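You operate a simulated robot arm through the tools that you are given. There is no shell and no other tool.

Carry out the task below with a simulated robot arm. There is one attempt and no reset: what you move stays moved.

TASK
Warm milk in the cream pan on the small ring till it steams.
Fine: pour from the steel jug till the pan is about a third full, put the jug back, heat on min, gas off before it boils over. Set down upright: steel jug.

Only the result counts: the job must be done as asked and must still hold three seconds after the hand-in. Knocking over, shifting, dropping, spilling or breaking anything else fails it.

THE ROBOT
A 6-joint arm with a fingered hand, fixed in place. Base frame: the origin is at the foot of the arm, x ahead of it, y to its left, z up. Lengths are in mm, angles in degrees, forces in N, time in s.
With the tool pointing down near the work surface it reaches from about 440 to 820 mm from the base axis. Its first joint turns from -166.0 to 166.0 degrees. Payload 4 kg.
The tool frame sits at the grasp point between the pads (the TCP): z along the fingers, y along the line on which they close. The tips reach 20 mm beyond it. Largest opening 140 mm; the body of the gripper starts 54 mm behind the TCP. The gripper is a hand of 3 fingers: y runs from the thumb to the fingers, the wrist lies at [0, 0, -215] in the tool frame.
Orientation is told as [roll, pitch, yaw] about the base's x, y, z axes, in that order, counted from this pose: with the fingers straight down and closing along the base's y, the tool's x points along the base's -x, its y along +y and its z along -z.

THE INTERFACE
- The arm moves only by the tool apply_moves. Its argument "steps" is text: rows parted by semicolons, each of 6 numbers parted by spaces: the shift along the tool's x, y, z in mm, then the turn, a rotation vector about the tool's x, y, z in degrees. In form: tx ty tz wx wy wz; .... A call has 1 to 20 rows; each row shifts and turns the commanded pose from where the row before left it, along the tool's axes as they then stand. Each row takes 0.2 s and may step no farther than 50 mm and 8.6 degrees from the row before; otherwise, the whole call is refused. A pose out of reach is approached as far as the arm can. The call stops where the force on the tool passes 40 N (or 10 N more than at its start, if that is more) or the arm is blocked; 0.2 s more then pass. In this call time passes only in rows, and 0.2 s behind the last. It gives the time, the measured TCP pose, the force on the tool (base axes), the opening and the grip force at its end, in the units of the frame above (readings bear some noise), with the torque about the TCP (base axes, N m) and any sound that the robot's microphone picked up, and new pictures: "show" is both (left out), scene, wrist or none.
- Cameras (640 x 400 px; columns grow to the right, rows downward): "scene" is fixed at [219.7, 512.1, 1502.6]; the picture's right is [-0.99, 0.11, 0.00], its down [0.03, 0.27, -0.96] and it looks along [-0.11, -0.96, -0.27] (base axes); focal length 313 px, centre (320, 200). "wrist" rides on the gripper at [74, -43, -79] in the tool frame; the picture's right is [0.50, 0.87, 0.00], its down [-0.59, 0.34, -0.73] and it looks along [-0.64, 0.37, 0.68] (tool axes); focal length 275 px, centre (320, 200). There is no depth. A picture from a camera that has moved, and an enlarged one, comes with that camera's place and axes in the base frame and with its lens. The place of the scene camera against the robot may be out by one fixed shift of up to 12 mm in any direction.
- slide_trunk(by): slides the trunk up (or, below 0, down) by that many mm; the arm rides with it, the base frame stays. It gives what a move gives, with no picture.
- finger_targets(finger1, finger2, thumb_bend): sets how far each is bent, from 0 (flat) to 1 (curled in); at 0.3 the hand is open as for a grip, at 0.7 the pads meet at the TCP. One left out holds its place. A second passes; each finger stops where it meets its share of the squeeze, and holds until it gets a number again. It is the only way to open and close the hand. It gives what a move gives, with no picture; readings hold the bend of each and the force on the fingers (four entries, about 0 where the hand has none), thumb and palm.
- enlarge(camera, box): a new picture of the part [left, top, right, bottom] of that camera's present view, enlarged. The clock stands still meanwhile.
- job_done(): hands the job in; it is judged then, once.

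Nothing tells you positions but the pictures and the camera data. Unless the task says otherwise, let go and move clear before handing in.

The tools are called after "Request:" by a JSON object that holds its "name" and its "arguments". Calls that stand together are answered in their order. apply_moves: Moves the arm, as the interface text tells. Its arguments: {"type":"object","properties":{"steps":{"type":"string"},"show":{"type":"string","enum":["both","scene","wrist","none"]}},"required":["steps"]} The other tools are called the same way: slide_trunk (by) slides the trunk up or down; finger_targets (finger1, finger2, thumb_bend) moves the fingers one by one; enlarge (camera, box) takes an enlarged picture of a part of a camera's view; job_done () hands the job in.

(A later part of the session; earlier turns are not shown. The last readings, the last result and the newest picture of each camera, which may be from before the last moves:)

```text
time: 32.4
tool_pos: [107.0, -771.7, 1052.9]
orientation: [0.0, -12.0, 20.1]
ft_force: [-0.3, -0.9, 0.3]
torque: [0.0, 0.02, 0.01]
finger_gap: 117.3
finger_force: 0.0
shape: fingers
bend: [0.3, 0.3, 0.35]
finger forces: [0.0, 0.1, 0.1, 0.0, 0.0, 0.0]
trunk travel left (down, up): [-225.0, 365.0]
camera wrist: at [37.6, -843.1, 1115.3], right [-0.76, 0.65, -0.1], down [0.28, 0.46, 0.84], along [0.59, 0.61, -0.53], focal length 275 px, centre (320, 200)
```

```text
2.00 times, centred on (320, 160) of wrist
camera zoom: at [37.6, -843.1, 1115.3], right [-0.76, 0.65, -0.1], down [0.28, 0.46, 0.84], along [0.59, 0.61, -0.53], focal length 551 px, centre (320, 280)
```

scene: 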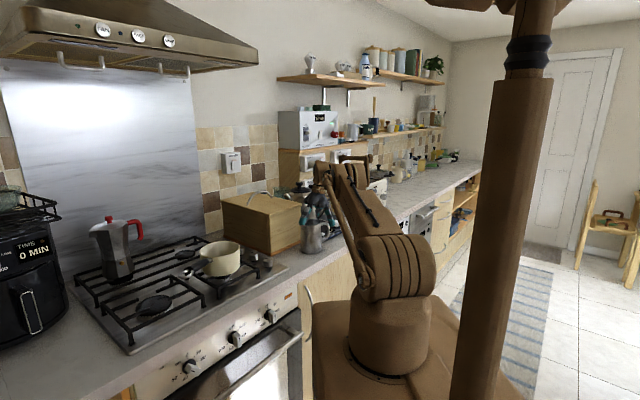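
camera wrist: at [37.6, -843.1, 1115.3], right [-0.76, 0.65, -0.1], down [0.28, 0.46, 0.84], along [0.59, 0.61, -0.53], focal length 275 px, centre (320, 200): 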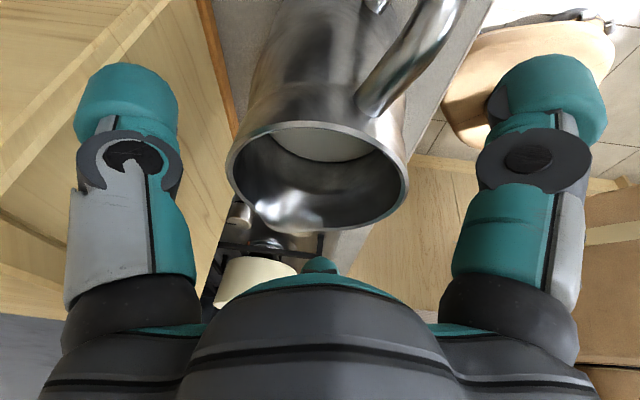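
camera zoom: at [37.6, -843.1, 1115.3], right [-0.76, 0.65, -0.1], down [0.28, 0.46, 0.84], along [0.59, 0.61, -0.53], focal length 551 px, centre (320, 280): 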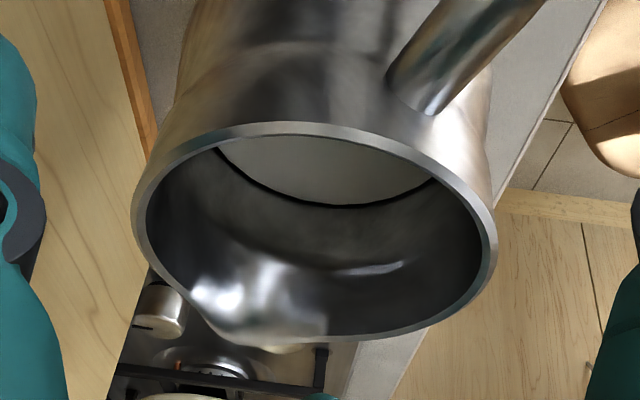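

Request:
{"name": "apply_moves", "arguments": {"steps": "0 0 9 0 0 0; 0 0 9 0 0 0; 0 0 9 0 0 0; 0 0 9 0 0 0", "show": "both"}}

Request:
{"name": "enlarge", "arguments": {"camera": "scene", "box": [270, 170, 380, 260]}}

```text
time: 33.4
tool_pos: [113.7, -769.0, 1019.0]
orientation: [0.1, -11.9, 20.1]
ft_force: [-0.5, 0.0, 0.1]
torque: [-0.02, 0.04, 0.0]
finger_gap: 117.3
finger_force: 0.0
shape: fingers
bend: [0.3, 0.3, 0.35]
finger forces: [0.0, 0.0, 0.0, 0.0, 0.1, 0.0]
trunk travel left (down, up): [-225.0, 365.0]
camera wrist: at [44.7, -840.6, 1081.0], right [-0.76, 0.65, -0.1], down [0.28, 0.46, 0.84], along [0.59, 0.61, -0.53], focal length 275 px, centre (320, 200)
```

scene: 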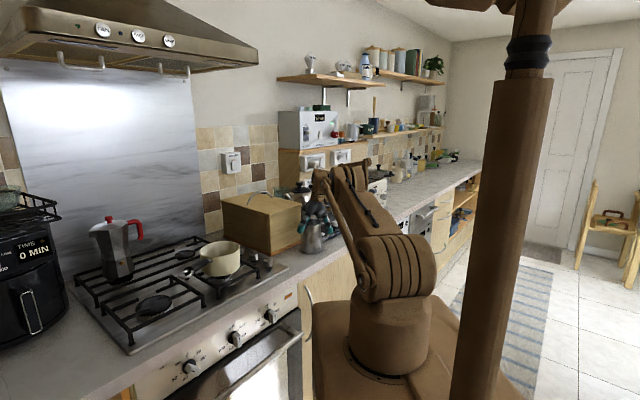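
wrist: 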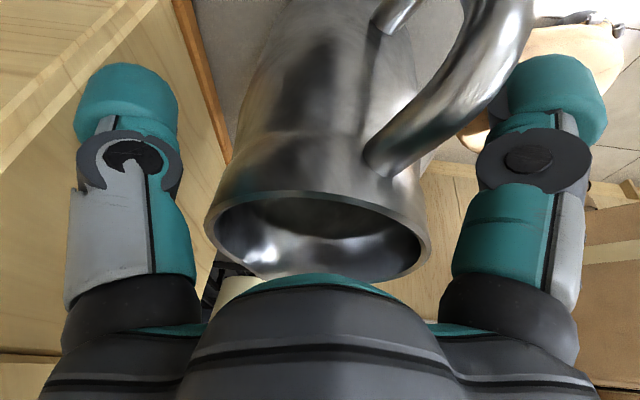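

```text
4.44 times, centred on (325, 215) of scene
camera zoom: at [219.7, 512.1, 1502.6], right [-0.99, 0.11, 0.0], down [0.03, 0.27, -0.96], along [-0.11, -0.96, -0.27], focal length 1391 px, centre (298, 133)
```

zoom: 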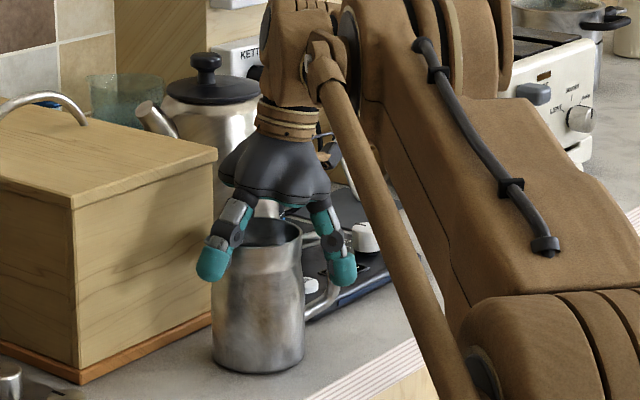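

Request:
{"name": "apply_moves", "arguments": {"steps": "0 0 6 0 0 0; 0 0 6 0 0 0; 0 0 5 0 0 0", "show": "wrist"}}

Request:
{"name": "enlarge", "arguments": {"camera": "scene", "box": [280, 180, 360, 255]}}

```text
time: 34.2
tool_pos: [117.3, -768.0, 1003.9]
orientation: [-0.1, -12.1, 20.0]
ft_force: [3.1, -1.2, 15.4]
torque: [0.49, -0.27, -0.15]
finger_gap: 117.2
finger_force: 5.8
shape: fingers
bend: [0.3, 0.28, 0.35]
finger forces: [0.1, 10.0, 0.1, 0.1, 2.4, 0.0]
trunk travel left (down, up): [-225.0, 365.0]
camera wrist: at [48.2, -838.7, 1065.7], right [-0.76, 0.64, -0.1], down [0.28, 0.46, 0.84], along [0.59, 0.61, -0.53], focal length 275 px, centre (320, 200)
```

wrist: 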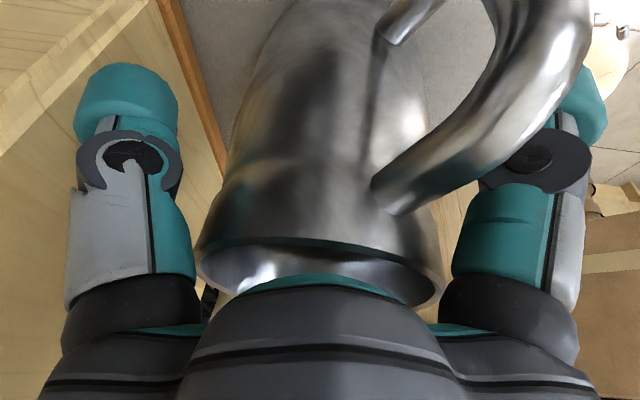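

```text
5.33 times, centred on (320, 218) of scene
camera zoom: at [219.7, 512.1, 1502.6], right [-0.99, 0.11, 0.0], down [0.03, 0.27, -0.96], along [-0.11, -0.96, -0.27], focal length 1669 px, centre (320, 107)
```

zoom: 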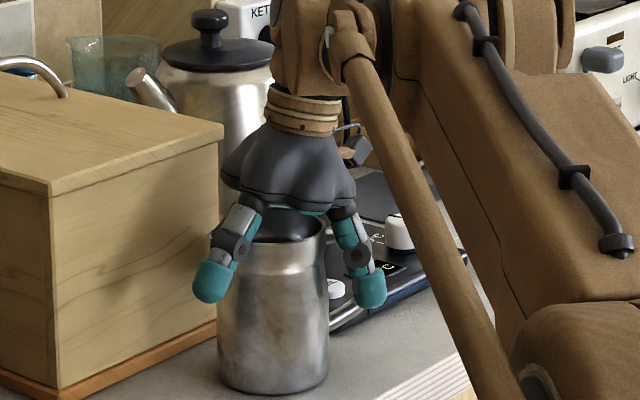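

A finger base is just touching the jug rim, so this is deep enough. I'll back off 4 mm and close the fingers on the jug.

Request:
{"name": "apply_moves", "arguments": {"steps": "-2 0 -4 0 0 0; 0 0 0 0 0 0", "show": "none"}}

Request:
{"name": "finger_targets", "arguments": {"finger1": 0.4, "finger2": 0.4, "thumb_bend": 0.4}}

Request:
{"name": "enlarge", "arguments": {"camera": "scene", "box": [280, 180, 360, 255]}}

Request:
{"name": "enlarge", "arguments": {"camera": "wrist", "box": [0, 0, 640, 400]}}

```text
time: 34.8
tool_pos: [117.1, -768.2, 1005.8]
orientation: [-0.1, -12.1, 20.1]
ft_force: [0.4, 1.2, 0.4]
torque: [-0.02, 0.07, 0.0]
finger_gap: 117.3
finger_force: 0.8
shape: fingers
bend: [0.3, 0.29, 0.35]
finger forces: [0.0, 0.9, 0.0, 0.0, 0.0, 0.1]
trunk travel left (down, up): [-225.0, 365.0]
```

```text
time: 35.8
tool_pos: [117.8, -768.0, 1007.7]
orientation: [0.0, -12.1, 20.1]
ft_force: [0.9, 1.8, 5.4]
torque: [0.19, -0.12, -0.02]
finger_gap: 95.9
finger_force: 5.2
shape: fingers
bend: [0.39, 0.38, 0.4]
finger forces: [2.6, 6.5, 0.0, 0.0, 0.9, 0.1]
trunk travel left (down, up): [-225.0, 365.0]
```

```text
5.33 times, centred on (320, 218) of scene
camera zoom: at [219.7, 512.1, 1502.6], right [-0.99, 0.11, 0.0], down [0.03, 0.27, -0.96], along [-0.11, -0.96, -0.27], focal length 1669 px, centre (320, 107)
```

zoom: 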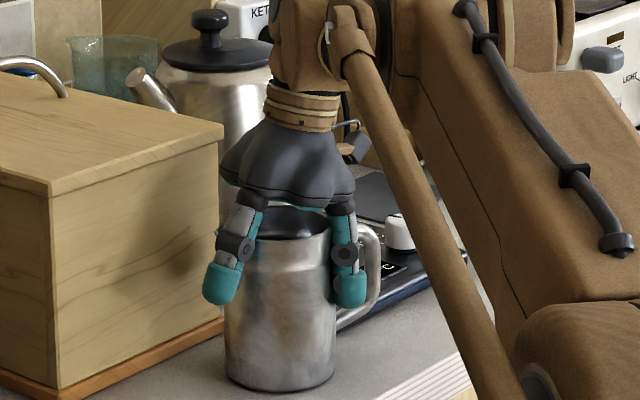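

```text
1.00 times, centred on (320, 200) of wrist (not enlarged: the box is as wide or as high as the picture)
camera zoom: at [48.8, -839.1, 1069.1], right [-0.76, 0.65, -0.1], down [0.28, 0.46, 0.84], along [0.59, 0.61, -0.53], focal length 275 px, centre (320, 200)
```

zoom: 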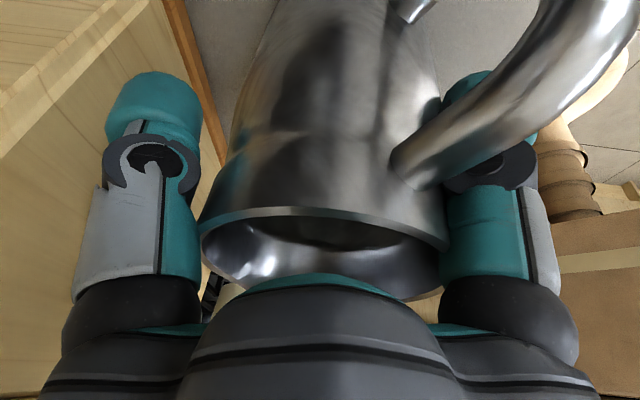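

Request:
{"name": "finger_targets", "arguments": {"thumb_bend": 0.5}}

Request:
{"name": "enlarge", "arguments": {"camera": "wrist", "box": [0, 0, 640, 400]}}

```text
time: 36.8
tool_pos: [117.4, -768.7, 1007.3]
orientation: [0.0, -12.0, 20.1]
ft_force: [1.9, -2.7, 8.1]
torque: [0.1, 0.16, 0.02]
finger_gap: 86.6
finger_force: 18.8
shape: fingers
bend: [0.39, 0.38, 0.47]
finger forces: [13.5, 4.8, 0.0, 0.0, 19.4, 0.0]
trunk travel left (down, up): [-225.0, 365.0]
```

```text
1.00 times, centred on (320, 200) of wrist (not enlarged: the box is as wide or as high as the picture)
camera zoom: at [49.1, -839.3, 1069.0], right [-0.76, 0.65, -0.1], down [0.28, 0.46, 0.84], along [0.59, 0.61, -0.53], focal length 275 px, centre (320, 200)
```

zoom: 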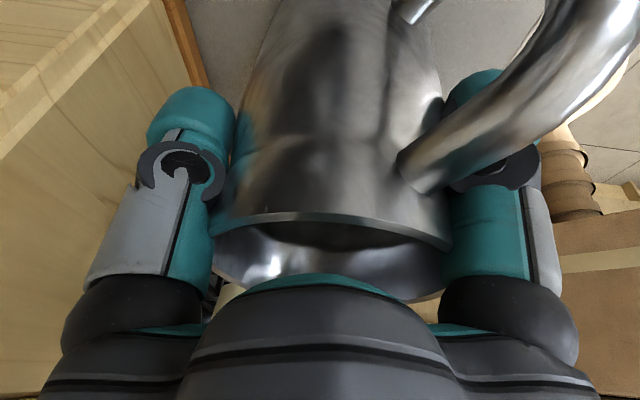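

Request:
{"name": "finger_targets", "arguments": {"finger1": 0.6, "finger2": 0.6, "thumb_bend": 0.6}}

Request:
{"name": "enlarge", "arguments": {"camera": "wrist", "box": [0, 0, 640, 400]}}

Request:
{"name": "enlarge", "arguments": {"camera": "scene", "box": [280, 180, 360, 255]}}

```text
time: 37.8
tool_pos: [118.3, -767.9, 1006.7]
orientation: [0.1, -11.9, 20.1]
ft_force: [0.9, -1.0, 7.8]
torque: [0.33, 0.01, -0.04]
finger_gap: 82.7
finger_force: 74.5
shape: fingers
bend: [0.41, 0.4, 0.5]
finger forces: [58.7, 21.2, 0.0, 0.0, 68.9, 0.0]
trunk travel left (down, up): [-225.0, 365.0]
```

```text
1.00 times, centred on (320, 200) of wrist (not enlarged: the box is as wide or as high as the picture)
camera zoom: at [49.1, -839.2, 1069.0], right [-0.76, 0.65, -0.1], down [0.28, 0.46, 0.84], along [0.59, 0.61, -0.53], focal length 275 px, centre (320, 200)
```

zoom: 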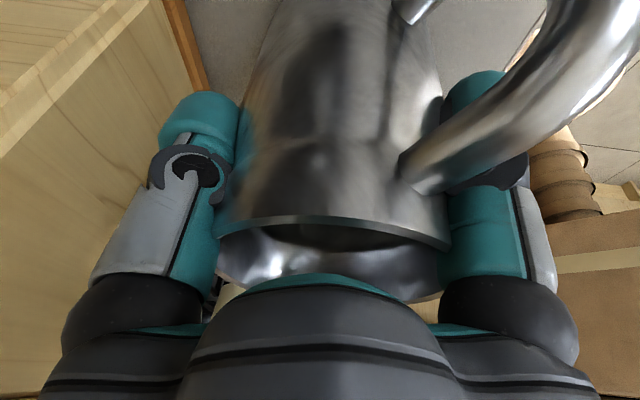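

```text
5.33 times, centred on (320, 218) of scene
camera zoom: at [219.7, 512.1, 1502.6], right [-0.99, 0.11, 0.0], down [0.03, 0.27, -0.96], along [-0.11, -0.96, -0.27], focal length 1669 px, centre (320, 107)
```

zoom: 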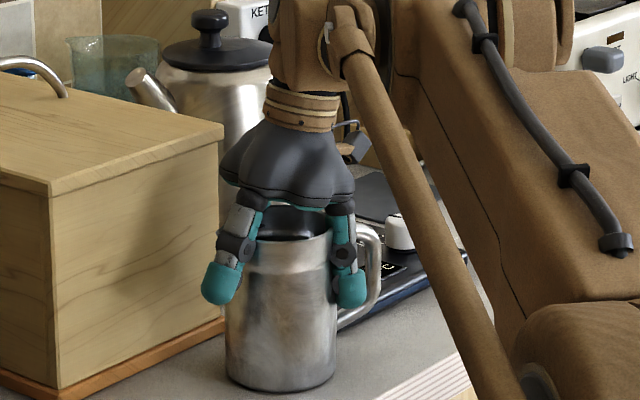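

The grip is firm. I'll lift straight up slowly and check that the jug comes along level.

Request:
{"name": "apply_moves", "arguments": {"steps": "-1.04 0 -4.89 0 0 0; -2.08 0 -9.78 0 0 0; -2.08 0 -9.78 0 0 0; 0 0 0 0 0 0", "show": "both"}}

Request:
{"name": "enlarge", "arguments": {"camera": "scene", "box": [280, 180, 360, 255]}}

```text
time: 38.8
tool_pos: [117.3, -769.5, 1032.2]
orientation: [0.0, -12.0, 20.1]
ft_force: [0.6, 0.1, -3.8]
torque: [-0.01, -0.07, 0.03]
finger_gap: 82.7
finger_force: 73.5
shape: fingers
bend: [0.41, 0.4, 0.5]
finger forces: [62.7, 17.9, 0.1, 0.0, 66.0, 0.0]
trunk travel left (down, up): [-225.0, 365.0]
camera wrist: at [48.5, -840.3, 1093.3], right [-0.76, 0.65, -0.1], down [0.28, 0.46, 0.84], along [0.59, 0.61, -0.53], focal length 275 px, centre (320, 200)
```

scene: 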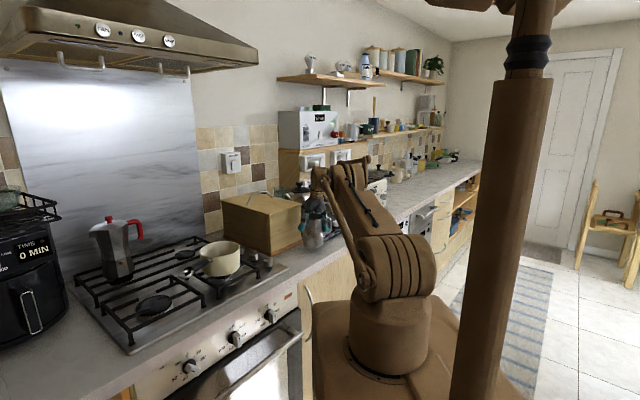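
wrist: 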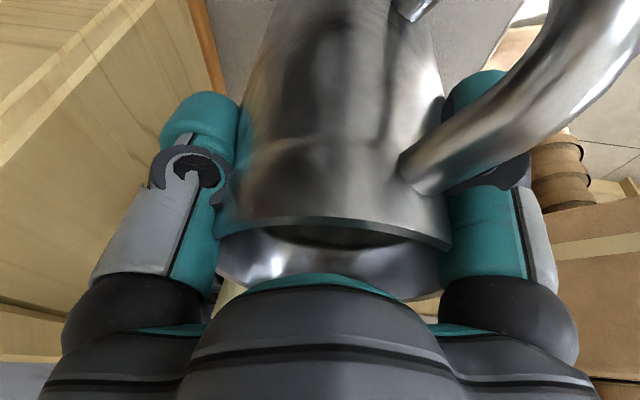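

```text
5.33 times, centred on (320, 218) of scene
camera zoom: at [219.7, 512.1, 1502.6], right [-0.99, 0.11, 0.0], down [0.03, 0.27, -0.96], along [-0.11, -0.96, -0.27], focal length 1669 px, centre (320, 107)
```

zoom: 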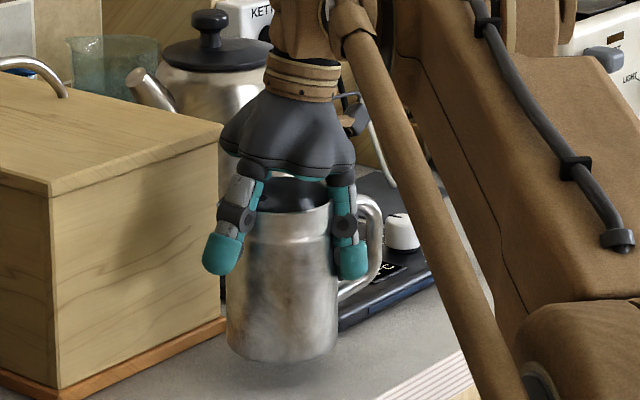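

Jug lifted cleanly (about 4 N). I'll raise it and draw it inward, clear of the bin, keeping it level.

Request:
{"name": "apply_moves", "arguments": {"steps": "-2.08 0 -9.78 0 0 0; -2.08 0 -9.78 0 0 0; -2.08 0 -9.78 0 0 0; -2.08 0 -9.78 0 0 0; -2.08 0 -9.78 0 0 0; -4.38 11.5 -8.17 0 0 0; -4.38 11.5 -8.17 0 0 0; -4.38 11.5 -8.17 0 0 0; -4.38 11.5 -8.17 0 0 0; -4.38 11.5 -8.17 0 0 0; -4.38 11.5 -8.17 0 0 0; -4.38 11.5 -8.17 0 0 0; -4.38 11.5 -8.17 0 0 0; -4.38 11.5 -8.17 0 0 0; -4.38 11.5 -8.17 0 0 0; -4.38 11.5 -8.17 0 0 0; 0 0 0 0 0 0", "show": "both"}}

```text
time: 42.4
tool_pos: [102.7, -639.9, 1180.4]
orientation: [0.1, -12.0, 20.2]
ft_force: [-0.3, 0.6, -3.4]
torque: [0.01, -0.05, -0.02]
finger_gap: 82.8
finger_force: 73.9
shape: fingers
bend: [0.41, 0.4, 0.5]
finger forces: [62.9, 17.7, 0.0, 0.0, 66.0, 0.0]
trunk travel left (down, up): [-225.0, 365.0]
camera wrist: at [32.7, -711.7, 1241.8], right [-0.76, 0.65, -0.1], down [0.28, 0.46, 0.84], along [0.59, 0.61, -0.53], focal length 275 px, centre (320, 200)
```

scene: 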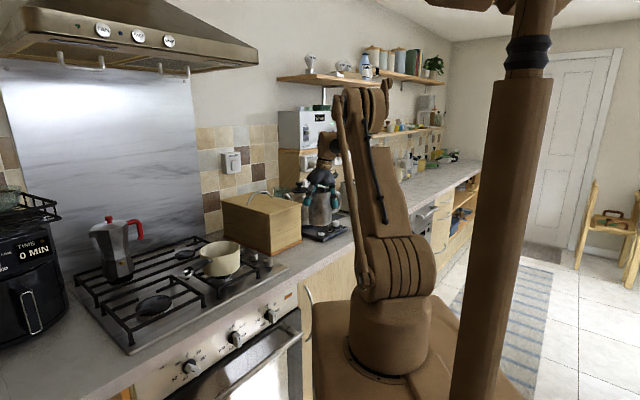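
wrist: 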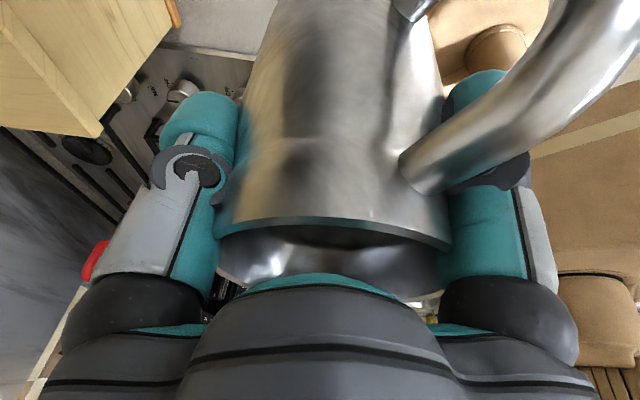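

Request:
{"name": "apply_moves", "arguments": {"steps": "0 0 0 -1.14 0 -5.38; 0 0 0 -1.14 0 -5.38; 0 0 0 -1.14 0 -5.38; 0 0 0 -1.14 0 -5.38; 0 0 0 -1.14 0 -5.38; 0 0 0 -1.14 0 -5.38; 0 0 0 -1.14 0 -5.38; 0 0 0 -1.14 0 -5.38; 0 0 0 -1.14 0 -5.38; 0 0 0 -1.14 0 -5.38; 0 0 0 -1.14 0 -5.38; 0 0 0 -1.14 0 -5.38; 0 0 0 -1.14 0 -5.38; 0 0 0 -1.14 0 -5.38; 0 0 0 -1.14 0 -5.38; 0 0 0 -1.14 0 -5.38; 0 0 0 -1.14 0 -5.38; 0 0 0 -1.14 0 -5.38; 0 0 0 -1.14 0 -5.38; 0 0 0 -1.14 0 -5.38", "show": "both"}}

```text
time: 46.6
tool_pos: [101.2, -640.4, 1180.0]
orientation: [0.0, -12.1, 130.2]
ft_force: [-0.2, -0.4, -3.4]
torque: [0.04, 0.01, -0.02]
finger_gap: 82.8
finger_force: 73.5
shape: fingers
bend: [0.41, 0.41, 0.51]
finger forces: [63.8, 17.6, 0.0, 0.0, 65.2, 0.1]
trunk travel left (down, up): [-225.0, 365.0]
camera wrist: at [191.0, -681.1, 1241.7], right [-0.35, -0.93, -0.1], down [-0.53, 0.1, 0.84], along [-0.77, 0.35, -0.53], focal length 275 px, centre (320, 200)
```

scene: 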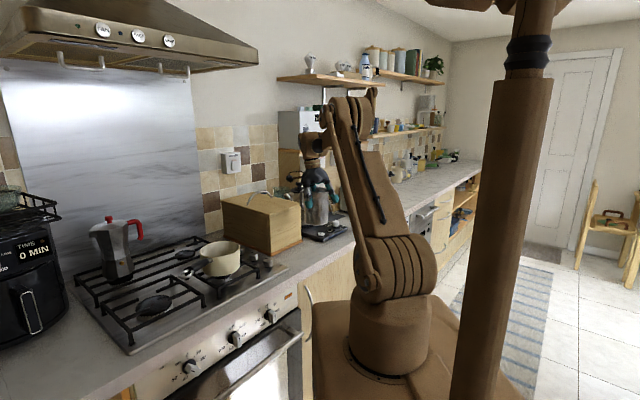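
wrist: 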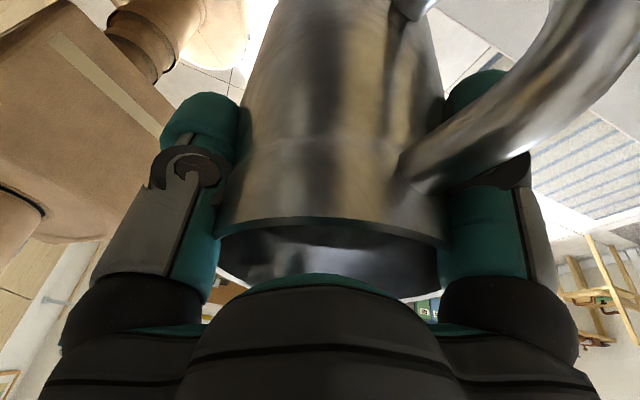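

Request:
{"name": "apply_moves", "arguments": {"steps": "4.65 -16.87 -0.99 0 0 0; 4.65 -16.87 -0.99 0 0 0; 4.65 -16.87 -0.99 0 0 0; 4.65 -16.87 -0.99 0 0 0; 4.65 -16.87 -0.99 0 0 0; 4.65 -16.87 -0.99 0 0 0; 4.65 -16.87 -0.99 0 0 0; 4.65 -16.87 -0.99 0 0 0; 4.65 -16.87 -0.99 0 0 0; 4.65 -16.87 -0.99 0 0 0; 4.65 -16.87 -0.99 0 0 0; 4.65 -16.87 -0.99 0 0 0; 4.65 -16.87 -0.99 0 0 0; 4.65 -16.87 -0.99 0 0 0; 4.65 -16.87 -0.99 0 0 0; 4.65 -16.87 -0.99 0 0 0; 4.65 -16.87 -0.99 0 0 0; 4.65 -16.87 -0.99 0 0 0; 4.65 -16.87 -0.99 0 0 0; 4.65 -16.87 -0.99 0 0 0", "show": "both"}}

Request:
{"name": "enlarge", "arguments": {"camera": "scene", "box": [150, 130, 310, 300]}}

```text
time: 50.8
tool_pos: [424.0, -494.9, 1179.8]
orientation: [-0.1, -12.1, 130.2]
ft_force: [0.4, 0.2, -3.7]
torque: [0.03, 0.04, -0.03]
finger_gap: 83.0
finger_force: 73.8
shape: fingers
bend: [0.41, 0.41, 0.51]
finger forces: [64.2, 17.7, 0.0, 0.0, 64.8, 0.1]
trunk travel left (down, up): [-225.0, 365.0]
camera wrist: at [513.6, -536.5, 1242.3], right [-0.35, -0.93, -0.1], down [-0.53, 0.1, 0.84], along [-0.77, 0.35, -0.53], focal length 275 px, centre (320, 200)
```

scene: 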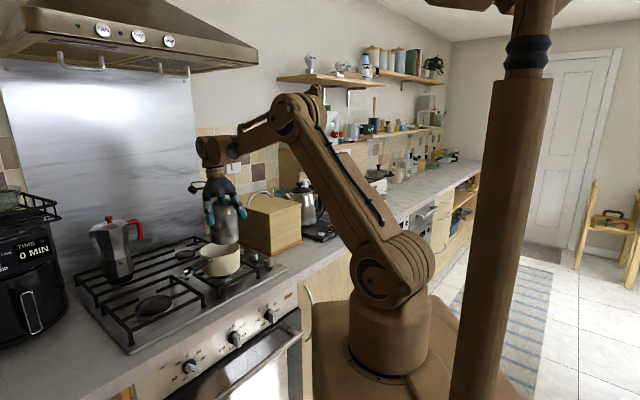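
wrist: 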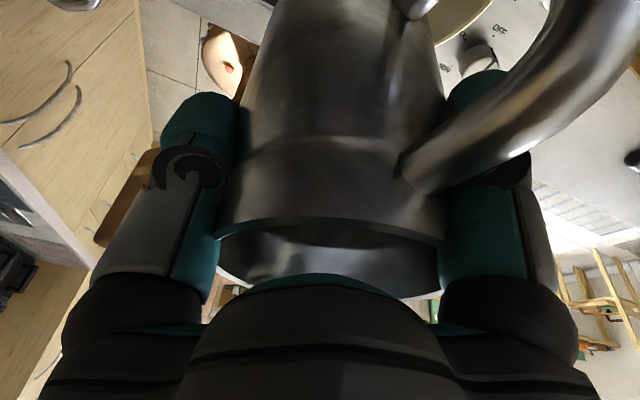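

```text
2.35 times, centred on (230, 215) of scene
camera zoom: at [219.7, 512.1, 1502.6], right [-0.99, 0.11, 0.0], down [0.03, 0.27, -0.96], along [-0.11, -0.96, -0.27], focal length 736 px, centre (532, 165)
```

zoom: 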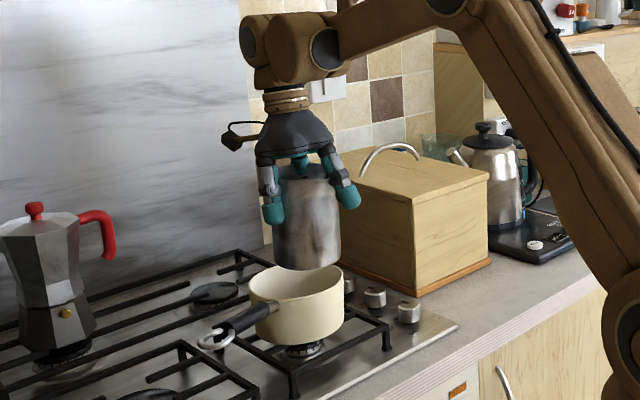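

Jug is above the pan, level. I'll tilt 25° (well below the spill point), then shift outward so the spout faces back over the pan.

Request:
{"name": "apply_moves", "arguments": {"steps": "0 0 0 0 5 0; 0 0 0 0 5 0; 0 0 0 0 5 0; 0 0 0 0 5 0; 0 0 0 0 5 0; 14.2 0.3 3.28 0 0 0; 14.2 0.3 3.28 0 0 0; 14.2 0.3 3.28 0 0 0; 14.2 0.3 3.28 0 0 0; 14.2 0.3 3.28 0 0 0; 14.2 0.3 3.28 0 0 0; 14.2 0.3 3.28 0 0 0; 14.2 0.3 3.28 0 0 0; 14.2 0.3 3.28 0 0 0; 14.2 0.3 3.28 0 0 0", "show": "both"}}

Request:
{"name": "enlarge", "arguments": {"camera": "scene", "box": [150, 130, 310, 300]}}

```text
time: 54.0
tool_pos: [513.3, -610.9, 1179.1]
orientation: [0.0, 12.9, 130.1]
ft_force: [-0.1, -0.3, -3.6]
torque: [0.09, 0.05, 0.0]
finger_gap: 82.6
finger_force: 73.1
shape: fingers
bend: [0.41, 0.41, 0.51]
finger forces: [63.9, 18.1, 0.1, 0.0, 64.0, 0.1]
trunk travel left (down, up): [-225.0, 365.0]
camera wrist: at [581.6, -625.2, 1271.8], right [-0.35, -0.93, 0.11], down [-0.73, 0.35, 0.58], along [-0.58, 0.12, -0.8], focal length 275 px, centre (320, 200)
```

scene: 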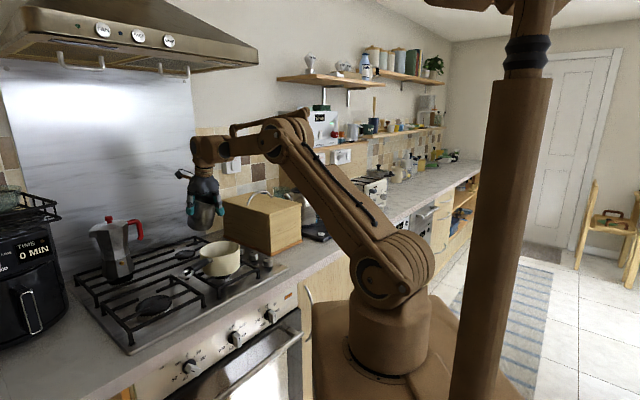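
wrist: 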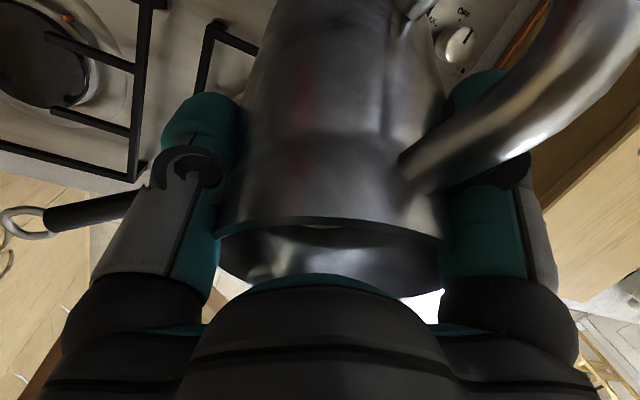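

```text
2.35 times, centred on (230, 215) of scene
camera zoom: at [219.7, 512.1, 1502.6], right [-0.99, 0.11, 0.0], down [0.03, 0.27, -0.96], along [-0.11, -0.96, -0.27], focal length 736 px, centre (532, 165)
```

zoom: 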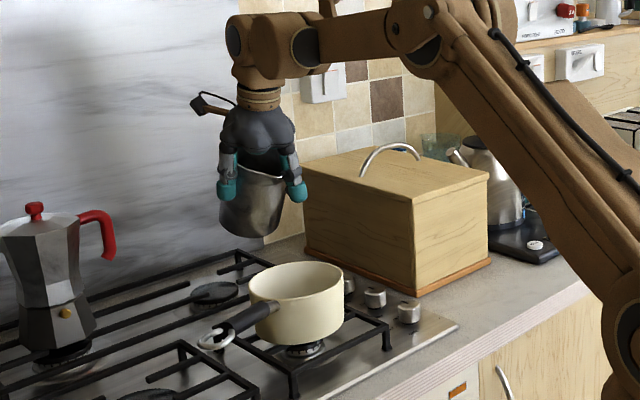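

Request:
{"name": "apply_moves", "arguments": {"steps": "-3.4 0 9.33 0 0 0; -3.4 0 9.33 0 0 0; -3.4 0 9.33 0 0 0; -3.4 0 9.33 0 0 0; -3.4 0 9.33 0 0 0; -3.4 0 9.33 0 0 0; -3.4 0 9.33 0 0 0; -3.4 0 9.33 0 0 0; 0 0 0 0 3 0; 0 0 0 0 3 0; 0 0 0 0 3 0; 0 0 0 0 0 0", "show": "both"}}

Request:
{"name": "enlarge", "arguments": {"camera": "scene", "box": [170, 170, 290, 300]}}

```text
time: 56.6
tool_pos: [506.4, -600.9, 1100.5]
orientation: [0.0, 21.9, 130.1]
ft_force: [0.6, 0.4, -3.5]
torque: [0.1, 0.07, -0.02]
finger_gap: 82.7
finger_force: 72.5
shape: fingers
bend: [0.41, 0.41, 0.51]
finger forces: [63.8, 18.2, 0.1, 0.0, 63.7, 0.0]
trunk travel left (down, up): [-225.0, 365.0]
camera wrist: at [565.2, -604.6, 1201.7], right [-0.36, -0.91, 0.19], down [-0.79, 0.41, 0.46], along [-0.5, 0.02, -0.87], focal length 275 px, centre (320, 200)
```

scene: 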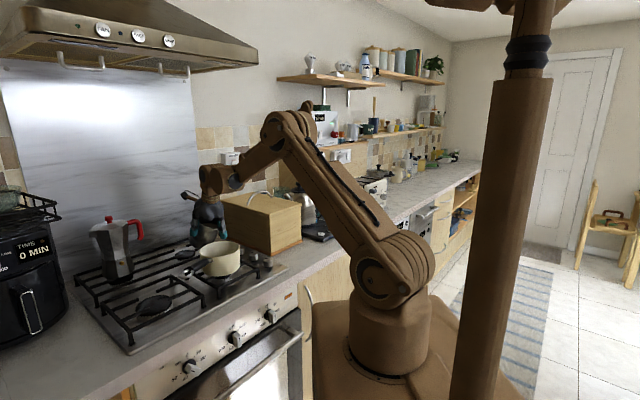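
wrist: 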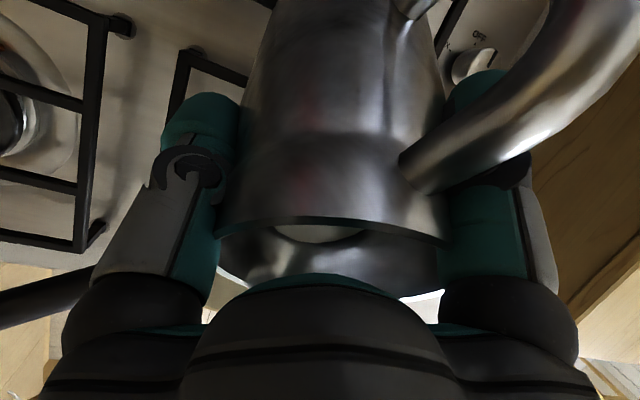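

```text
3.08 times, centred on (230, 235) of scene
camera zoom: at [219.7, 512.1, 1502.6], right [-0.99, 0.11, 0.0], down [0.03, 0.27, -0.96], along [-0.11, -0.96, -0.27], focal length 963 px, centre (597, 92)
```

zoom: 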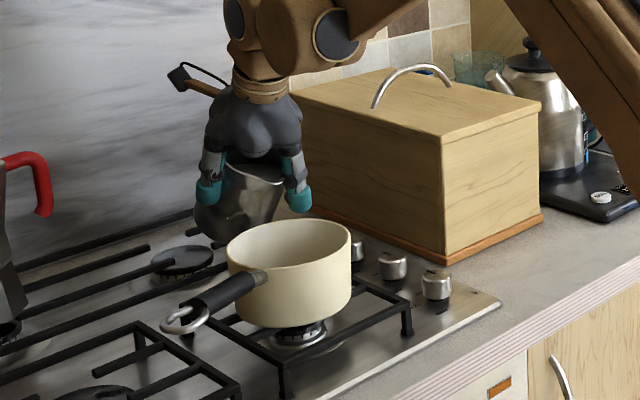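

Spout is over the pan. I tilt on in small steps to begin the pour.

Request:
{"name": "apply_moves", "arguments": {"steps": "0 0 0 0 3 0; 0 0 0 0 3 0; 0 0 0 0 2 0; 0 0 0 0 0 0", "show": "wrist"}}

Request:
{"name": "enlarge", "arguments": {"camera": "scene", "box": [180, 190, 260, 290]}}

```text
time: 57.6
tool_pos: [507.2, -602.2, 1101.5]
orientation: [-0.2, 30.0, 130.1]
ft_force: [0.1, -0.2, -3.0]
torque: [0.07, 0.1, 0.0]
finger_gap: 82.7
finger_force: 73.0
shape: fingers
bend: [0.41, 0.41, 0.51]
finger forces: [63.7, 18.3, 0.0, 0.0, 63.6, 0.0]
trunk travel left (down, up): [-225.0, 365.0]
camera wrist: at [555.6, -594.0, 1206.2], right [-0.38, -0.89, 0.25], down [-0.82, 0.45, 0.34], along [-0.42, -0.07, -0.91], focal length 275 px, centre (320, 200)
```

wrist: 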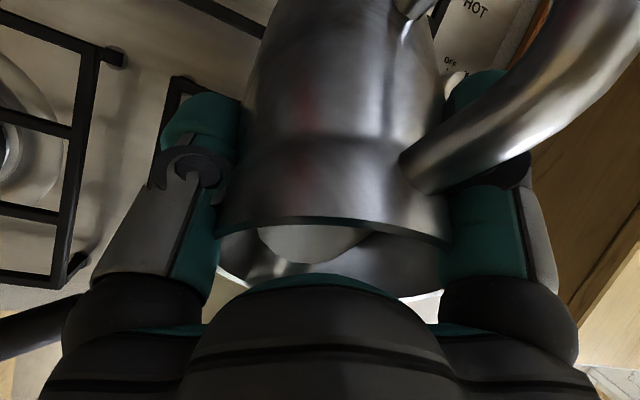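

```text
4.00 times, centred on (220, 240) of scene
camera zoom: at [219.7, 512.1, 1502.6], right [-0.99, 0.11, 0.0], down [0.03, 0.27, -0.96], along [-0.11, -0.96, -0.27], focal length 1252 px, centre (720, 40)
```

zoom: 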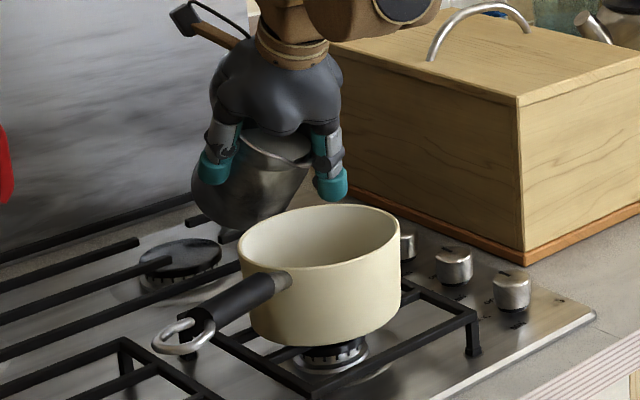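

Request:
{"name": "apply_moves", "arguments": {"steps": "0 0 0 0 2 0; 0 0 0 0 2 0; 0 0 0 0 0 0; 0 0 0 0 0 0", "show": "wrist"}}

Request:
{"name": "enlarge", "arguments": {"camera": "scene", "box": [180, 190, 260, 290]}}

```text
time: 58.6
tool_pos: [507.7, -603.0, 1100.4]
orientation: [0.1, 34.0, 130.1]
ft_force: [0.4, 1.3, -4.6]
torque: [0.12, 0.1, 0.0]
finger_gap: 82.7
finger_force: 72.6
shape: fingers
bend: [0.41, 0.41, 0.51]
finger forces: [63.8, 18.4, 0.0, 0.0, 63.6, 0.0]
trunk travel left (down, up): [-225.0, 365.0]
camera wrist: at [550.6, -588.5, 1208.3], right [-0.4, -0.87, 0.28], down [-0.84, 0.47, 0.28], along [-0.38, -0.12, -0.92], focal length 275 px, centre (320, 200)
```

wrist: 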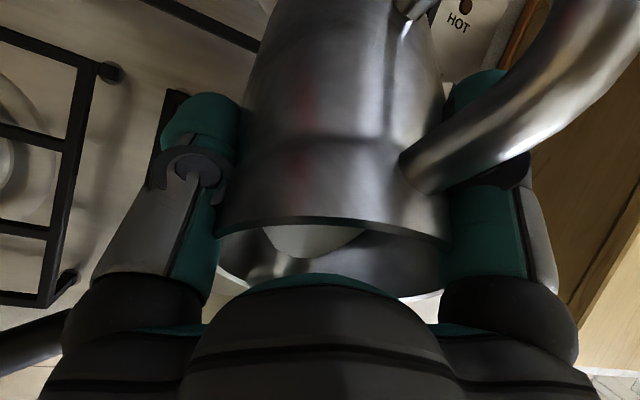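

```text
4.00 times, centred on (220, 240) of scene
camera zoom: at [219.7, 512.1, 1502.6], right [-0.99, 0.11, 0.0], down [0.03, 0.27, -0.96], along [-0.11, -0.96, -0.27], focal length 1252 px, centre (720, 40)
```

zoom: 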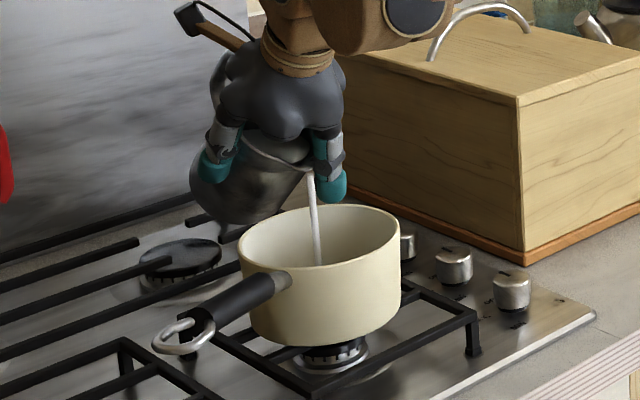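

Milk is flowing into the middle of the pan. I keep on gently.

Request:
{"name": "apply_moves", "arguments": {"steps": "0 0 0 0 0 0; 0 0 0 0 2 0; 0 0 0 0 0 0; 0 0 0 0 2 0; 0 0 0 0 0 0; 0 0 0 0 0 0", "show": "wrist"}}

Request:
{"name": "enlarge", "arguments": {"camera": "scene", "box": [180, 190, 260, 290]}}

```text
time: 60.0
tool_pos: [506.4, -602.9, 1102.1]
orientation: [-0.1, 37.9, 130.0]
ft_force: [-0.9, -1.0, -3.4]
torque: [0.1, 0.13, 0.0]
finger_gap: 82.5
finger_force: 72.5
shape: fingers
bend: [0.41, 0.41, 0.51]
finger forces: [63.6, 18.5, 0.1, 0.0, 63.6, 0.1]
trunk travel left (down, up): [-225.0, 365.0]
camera wrist: at [545.3, -582.4, 1209.2], right [-0.41, -0.86, 0.31], down [-0.85, 0.48, 0.22], along [-0.33, -0.17, -0.93], focal length 275 px, centre (320, 200)
```

wrist: 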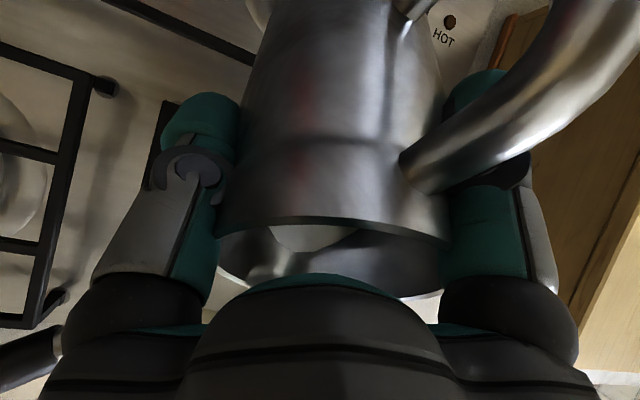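

```text
4.00 times, centred on (220, 240) of scene
camera zoom: at [219.7, 512.1, 1502.6], right [-0.99, 0.11, 0.0], down [0.03, 0.27, -0.96], along [-0.11, -0.96, -0.27], focal length 1252 px, centre (720, 40)
```

zoom: 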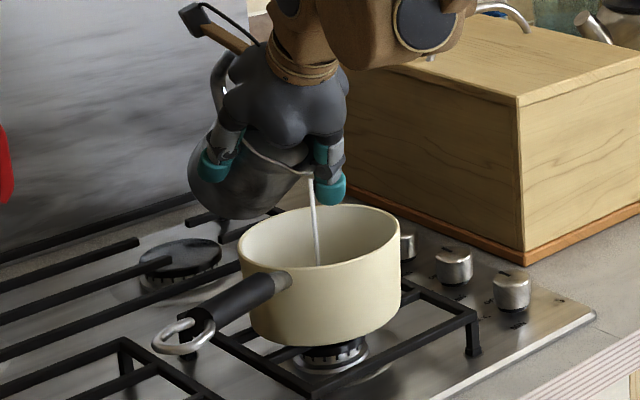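

Request:
{"name": "apply_moves", "arguments": {"steps": "0 0 0 0 2 0; 0 0 0 0 0 0; 0 0 0 0 2 0; 0 0 0 0 0 0; 0 0 0 0 2 0; 0 0 0 0 0 0; 0 0 0 0 0 0; 0 0 0 0 0 0", "show": "wrist"}}

Request:
{"name": "enlarge", "arguments": {"camera": "scene", "box": [190, 225, 250, 265]}}

```text
time: 61.8
tool_pos: [506.9, -601.6, 1101.9]
orientation: [0.0, 44.0, 130.1]
ft_force: [0.7, -0.2, -3.4]
torque: [0.12, 0.08, 0.02]
finger_gap: 82.7
finger_force: 73.1
shape: fingers
bend: [0.41, 0.41, 0.51]
finger forces: [63.7, 18.7, 0.1, 0.1, 63.6, 0.0]
trunk travel left (down, up): [-225.0, 365.0]
camera wrist: at [538.3, -573.6, 1209.7], right [-0.43, -0.83, 0.35], down [-0.86, 0.5, 0.12], along [-0.27, -0.25, -0.93], focal length 275 px, centre (320, 200)
```

wrist: 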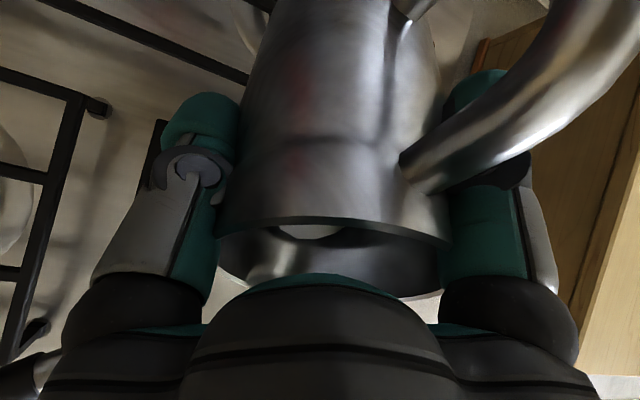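

```text
10.00 times, centred on (220, 245) of scene
camera zoom: at [219.7, 512.1, 1502.6], right [-0.99, 0.11, 0.0], down [0.03, 0.27, -0.96], along [-0.11, -0.96, -0.27], focal length 3129 px, centre (1320, -250)
```

zoom: 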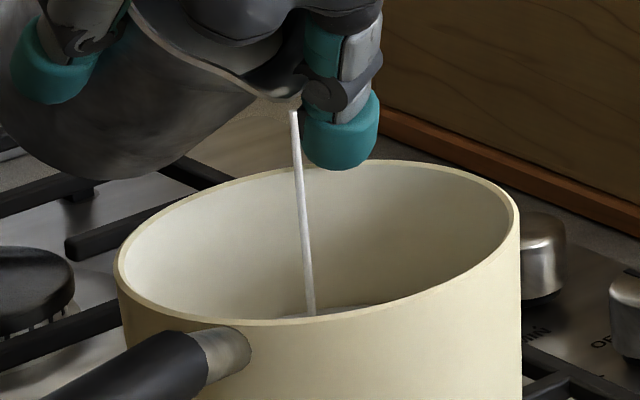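

Milk surface just came into view at about 13 mm depth; a third is about 24 mm. I continue.

Request:
{"name": "apply_moves", "arguments": {"steps": "0 0 0 0 2 0; 0 0 0 0 0 0; -1 0 0 0 2 0; 0 0 0 0 0 0; -1 0 0 0 2 0; 0 0 0 0 0 0; 0 0 0 0 0 0", "show": "wrist"}}

Request:
{"name": "enlarge", "arguments": {"camera": "scene", "box": [190, 225, 250, 265]}}

```text
time: 63.4
tool_pos: [506.2, -600.2, 1100.3]
orientation: [0.0, 50.0, 130.1]
ft_force: [1.0, 0.9, 2.3]
torque: [0.18, 0.35, -0.06]
finger_gap: 82.8
finger_force: 77.3
shape: fingers
bend: [0.4, 0.41, 0.51]
finger forces: [64.2, 27.4, 0.0, 0.1, 63.4, 0.0]
trunk travel left (down, up): [-225.0, 365.0]
camera wrist: at [530.6, -563.7, 1207.9], right [-0.46, -0.8, 0.38], down [-0.87, 0.5, 0.02], along [-0.21, -0.32, -0.92], focal length 275 px, centre (320, 200)
```

wrist: 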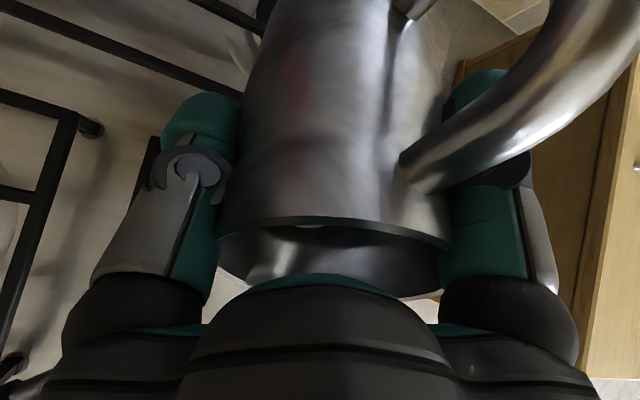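

```text
10.00 times, centred on (220, 245) of scene
camera zoom: at [219.7, 512.1, 1502.6], right [-0.99, 0.11, 0.0], down [0.03, 0.27, -0.96], along [-0.11, -0.96, -0.27], focal length 3129 px, centre (1320, -250)
```

zoom: 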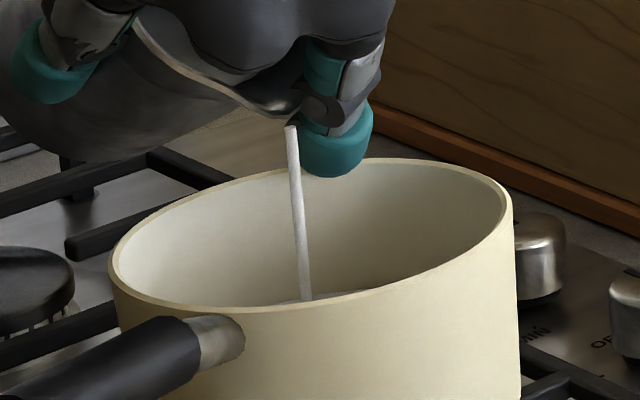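

A fingertip has come down on the pan's rim; I lift straight up right away.

Request:
{"name": "apply_moves", "arguments": {"steps": "7.66 0 -6.43 0 0 0; 7.66 0 -6.43 0 0 0; 7.66 0 -6.43 0 0 0; 3.83 0 -3.2 0 0 0", "show": "wrist"}}

Request:
{"name": "enlarge", "arguments": {"camera": "scene", "box": [190, 225, 250, 265]}}

Request:
{"name": "enlarge", "arguments": {"camera": "scene", "box": [180, 190, 260, 290]}}

```text
time: 64.4
tool_pos: [507.5, -601.7, 1134.1]
orientation: [0.0, 50.0, 130.1]
ft_force: [0.1, -0.1, -4.0]
torque: [0.1, 0.12, -0.01]
finger_gap: 82.8
finger_force: 74.2
shape: fingers
bend: [0.4, 0.41, 0.51]
finger forces: [63.9, 20.6, 0.1, 0.0, 63.1, 0.0]
trunk travel left (down, up): [-225.0, 365.0]
camera wrist: at [531.2, -563.8, 1241.7], right [-0.46, -0.8, 0.38], down [-0.87, 0.5, 0.02], along [-0.21, -0.32, -0.92], focal length 275 px, centre (320, 200)
```

wrist: 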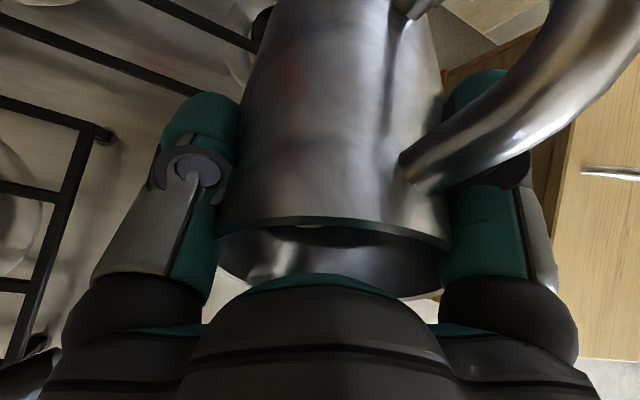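

```text
10.00 times, centred on (220, 245) of scene
camera zoom: at [219.7, 512.1, 1502.6], right [-0.99, 0.11, 0.0], down [0.03, 0.27, -0.96], along [-0.11, -0.96, -0.27], focal length 3129 px, centre (1320, -250)
```

zoom: 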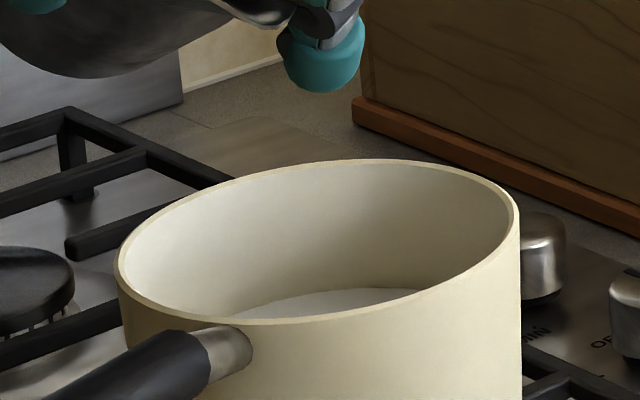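

```text
4.00 times, centred on (220, 240) of scene
camera zoom: at [219.7, 512.1, 1502.6], right [-0.99, 0.11, 0.0], down [0.03, 0.27, -0.96], along [-0.11, -0.96, -0.27], focal length 1252 px, centre (720, 40)
```

zoom: 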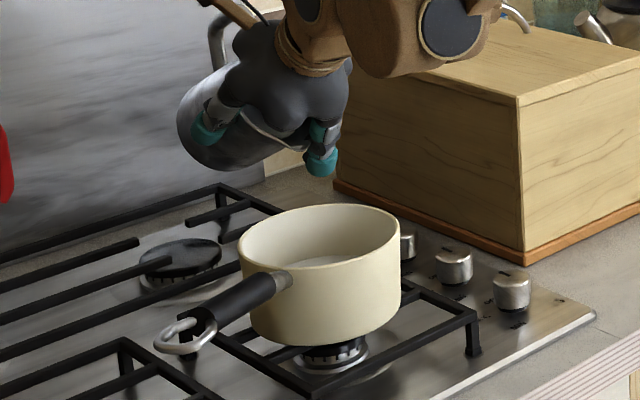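

The pan settled back in its place and the flow has stopped; level is about 20 mm. I shift slightly inward, staying high, and pour a bit more.

Request:
{"name": "apply_moves", "arguments": {"steps": "-3.2 0 -3.85 0 0 0; -3.2 0 -3.85 0 0 0; 0 0 0 0 2 0; 0 0 0 0 0 0; 0 0 0 0 2 0; 0 0 0 0 0 0; 0 0 0 0 0 0", "show": "wrist"}}

Request:
{"name": "enlarge", "arguments": {"camera": "scene", "box": [190, 225, 250, 265]}}

Request:
{"name": "enlarge", "arguments": {"camera": "scene", "box": [180, 190, 260, 290]}}

```text
time: 66.0
tool_pos: [501.3, -593.1, 1134.3]
orientation: [0.1, 54.0, 130.1]
ft_force: [-0.7, 0.9, -2.9]
torque: [0.11, 0.07, 0.01]
finger_gap: 82.8
finger_force: 73.7
shape: fingers
bend: [0.4, 0.41, 0.51]
finger forces: [63.9, 20.8, 0.0, 0.0, 63.2, 0.1]
trunk travel left (down, up): [-225.0, 365.0]
camera wrist: at [519.7, -550.7, 1241.4], right [-0.47, -0.78, 0.4], down [-0.86, 0.5, -0.04], along [-0.17, -0.37, -0.91], focal length 275 px, centre (320, 200)
```

wrist: 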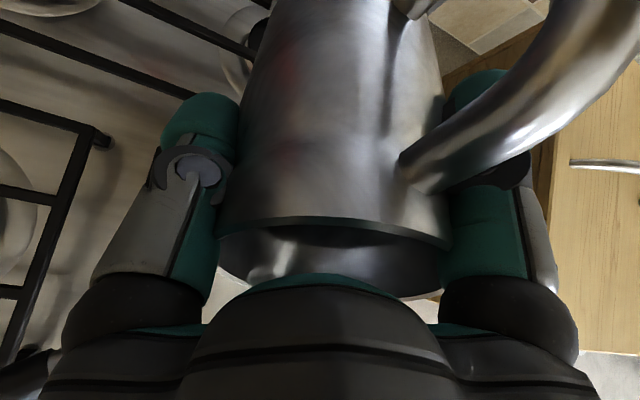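

```text
10.00 times, centred on (220, 245) of scene
camera zoom: at [219.7, 512.1, 1502.6], right [-0.99, 0.11, 0.0], down [0.03, 0.27, -0.96], along [-0.11, -0.96, -0.27], focal length 3129 px, centre (1320, -250)
```

zoom: 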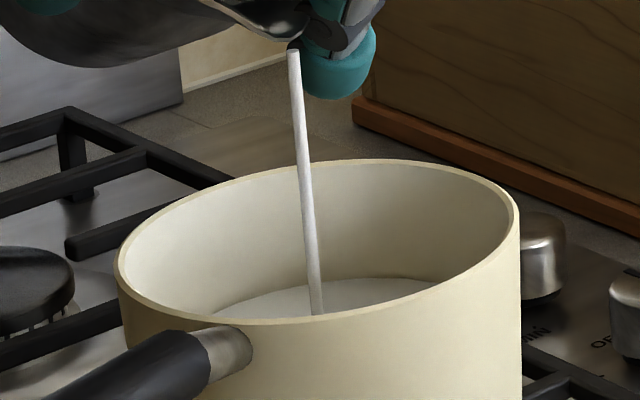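

```text
4.00 times, centred on (220, 240) of scene
camera zoom: at [219.7, 512.1, 1502.6], right [-0.99, 0.11, 0.0], down [0.03, 0.27, -0.96], along [-0.11, -0.96, -0.27], focal length 1252 px, centre (720, 40)
```

zoom: 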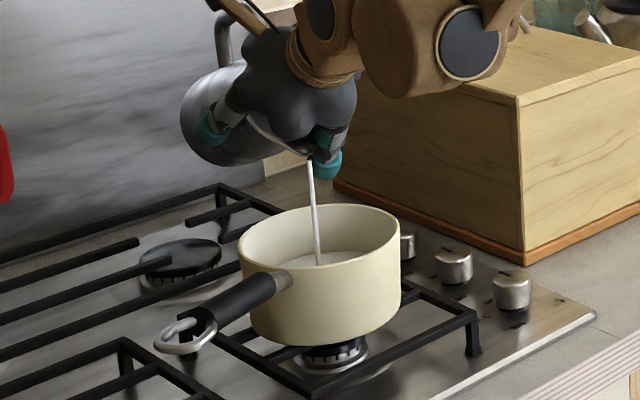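

Level is right at about a third. I tilt back now.

Request:
{"name": "apply_moves", "arguments": {"steps": "0 0 0 0 -5 0; 0 0 0 0 -5 0; 0 0 0 0 -4 0; 0 0 0 0 -4 0; 0 0 0 0 -4 0; 0 0 0 0 -4 0; 0 0 0 0 0 0", "show": "none"}}

Request:
{"name": "enlarge", "arguments": {"camera": "scene", "box": [190, 225, 250, 265]}}

Request:
{"name": "enlarge", "arguments": {"camera": "scene", "box": [180, 190, 260, 290]}}

```text
time: 67.6
tool_pos: [500.3, -593.5, 1134.4]
orientation: [0.0, 28.0, 130.1]
ft_force: [-0.2, -0.3, -3.6]
torque: [0.1, 0.09, 0.01]
finger_gap: 82.7
finger_force: 72.7
shape: fingers
bend: [0.4, 0.41, 0.51]
finger forces: [63.9, 19.2, 0.1, 0.0, 62.2, 0.0]
trunk travel left (down, up): [-225.0, 365.0]
```

```text
10.00 times, centred on (220, 245) of scene
camera zoom: at [219.7, 512.1, 1502.6], right [-0.99, 0.11, 0.0], down [0.03, 0.27, -0.96], along [-0.11, -0.96, -0.27], focal length 3129 px, centre (1320, -250)
```

zoom: 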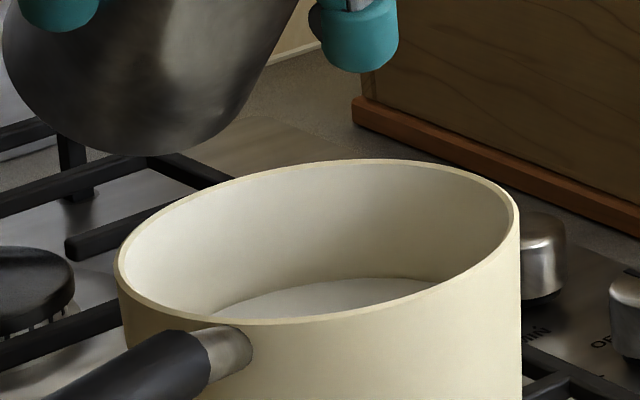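

```text
4.00 times, centred on (220, 240) of scene
camera zoom: at [219.7, 512.1, 1502.6], right [-0.99, 0.11, 0.0], down [0.03, 0.27, -0.96], along [-0.11, -0.96, -0.27], focal length 1252 px, centre (720, 40)
```

zoom: 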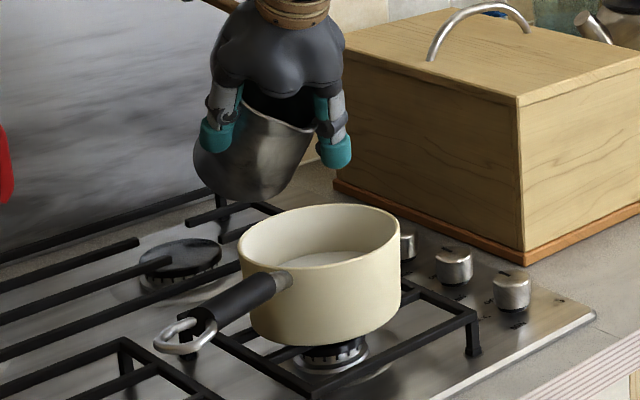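

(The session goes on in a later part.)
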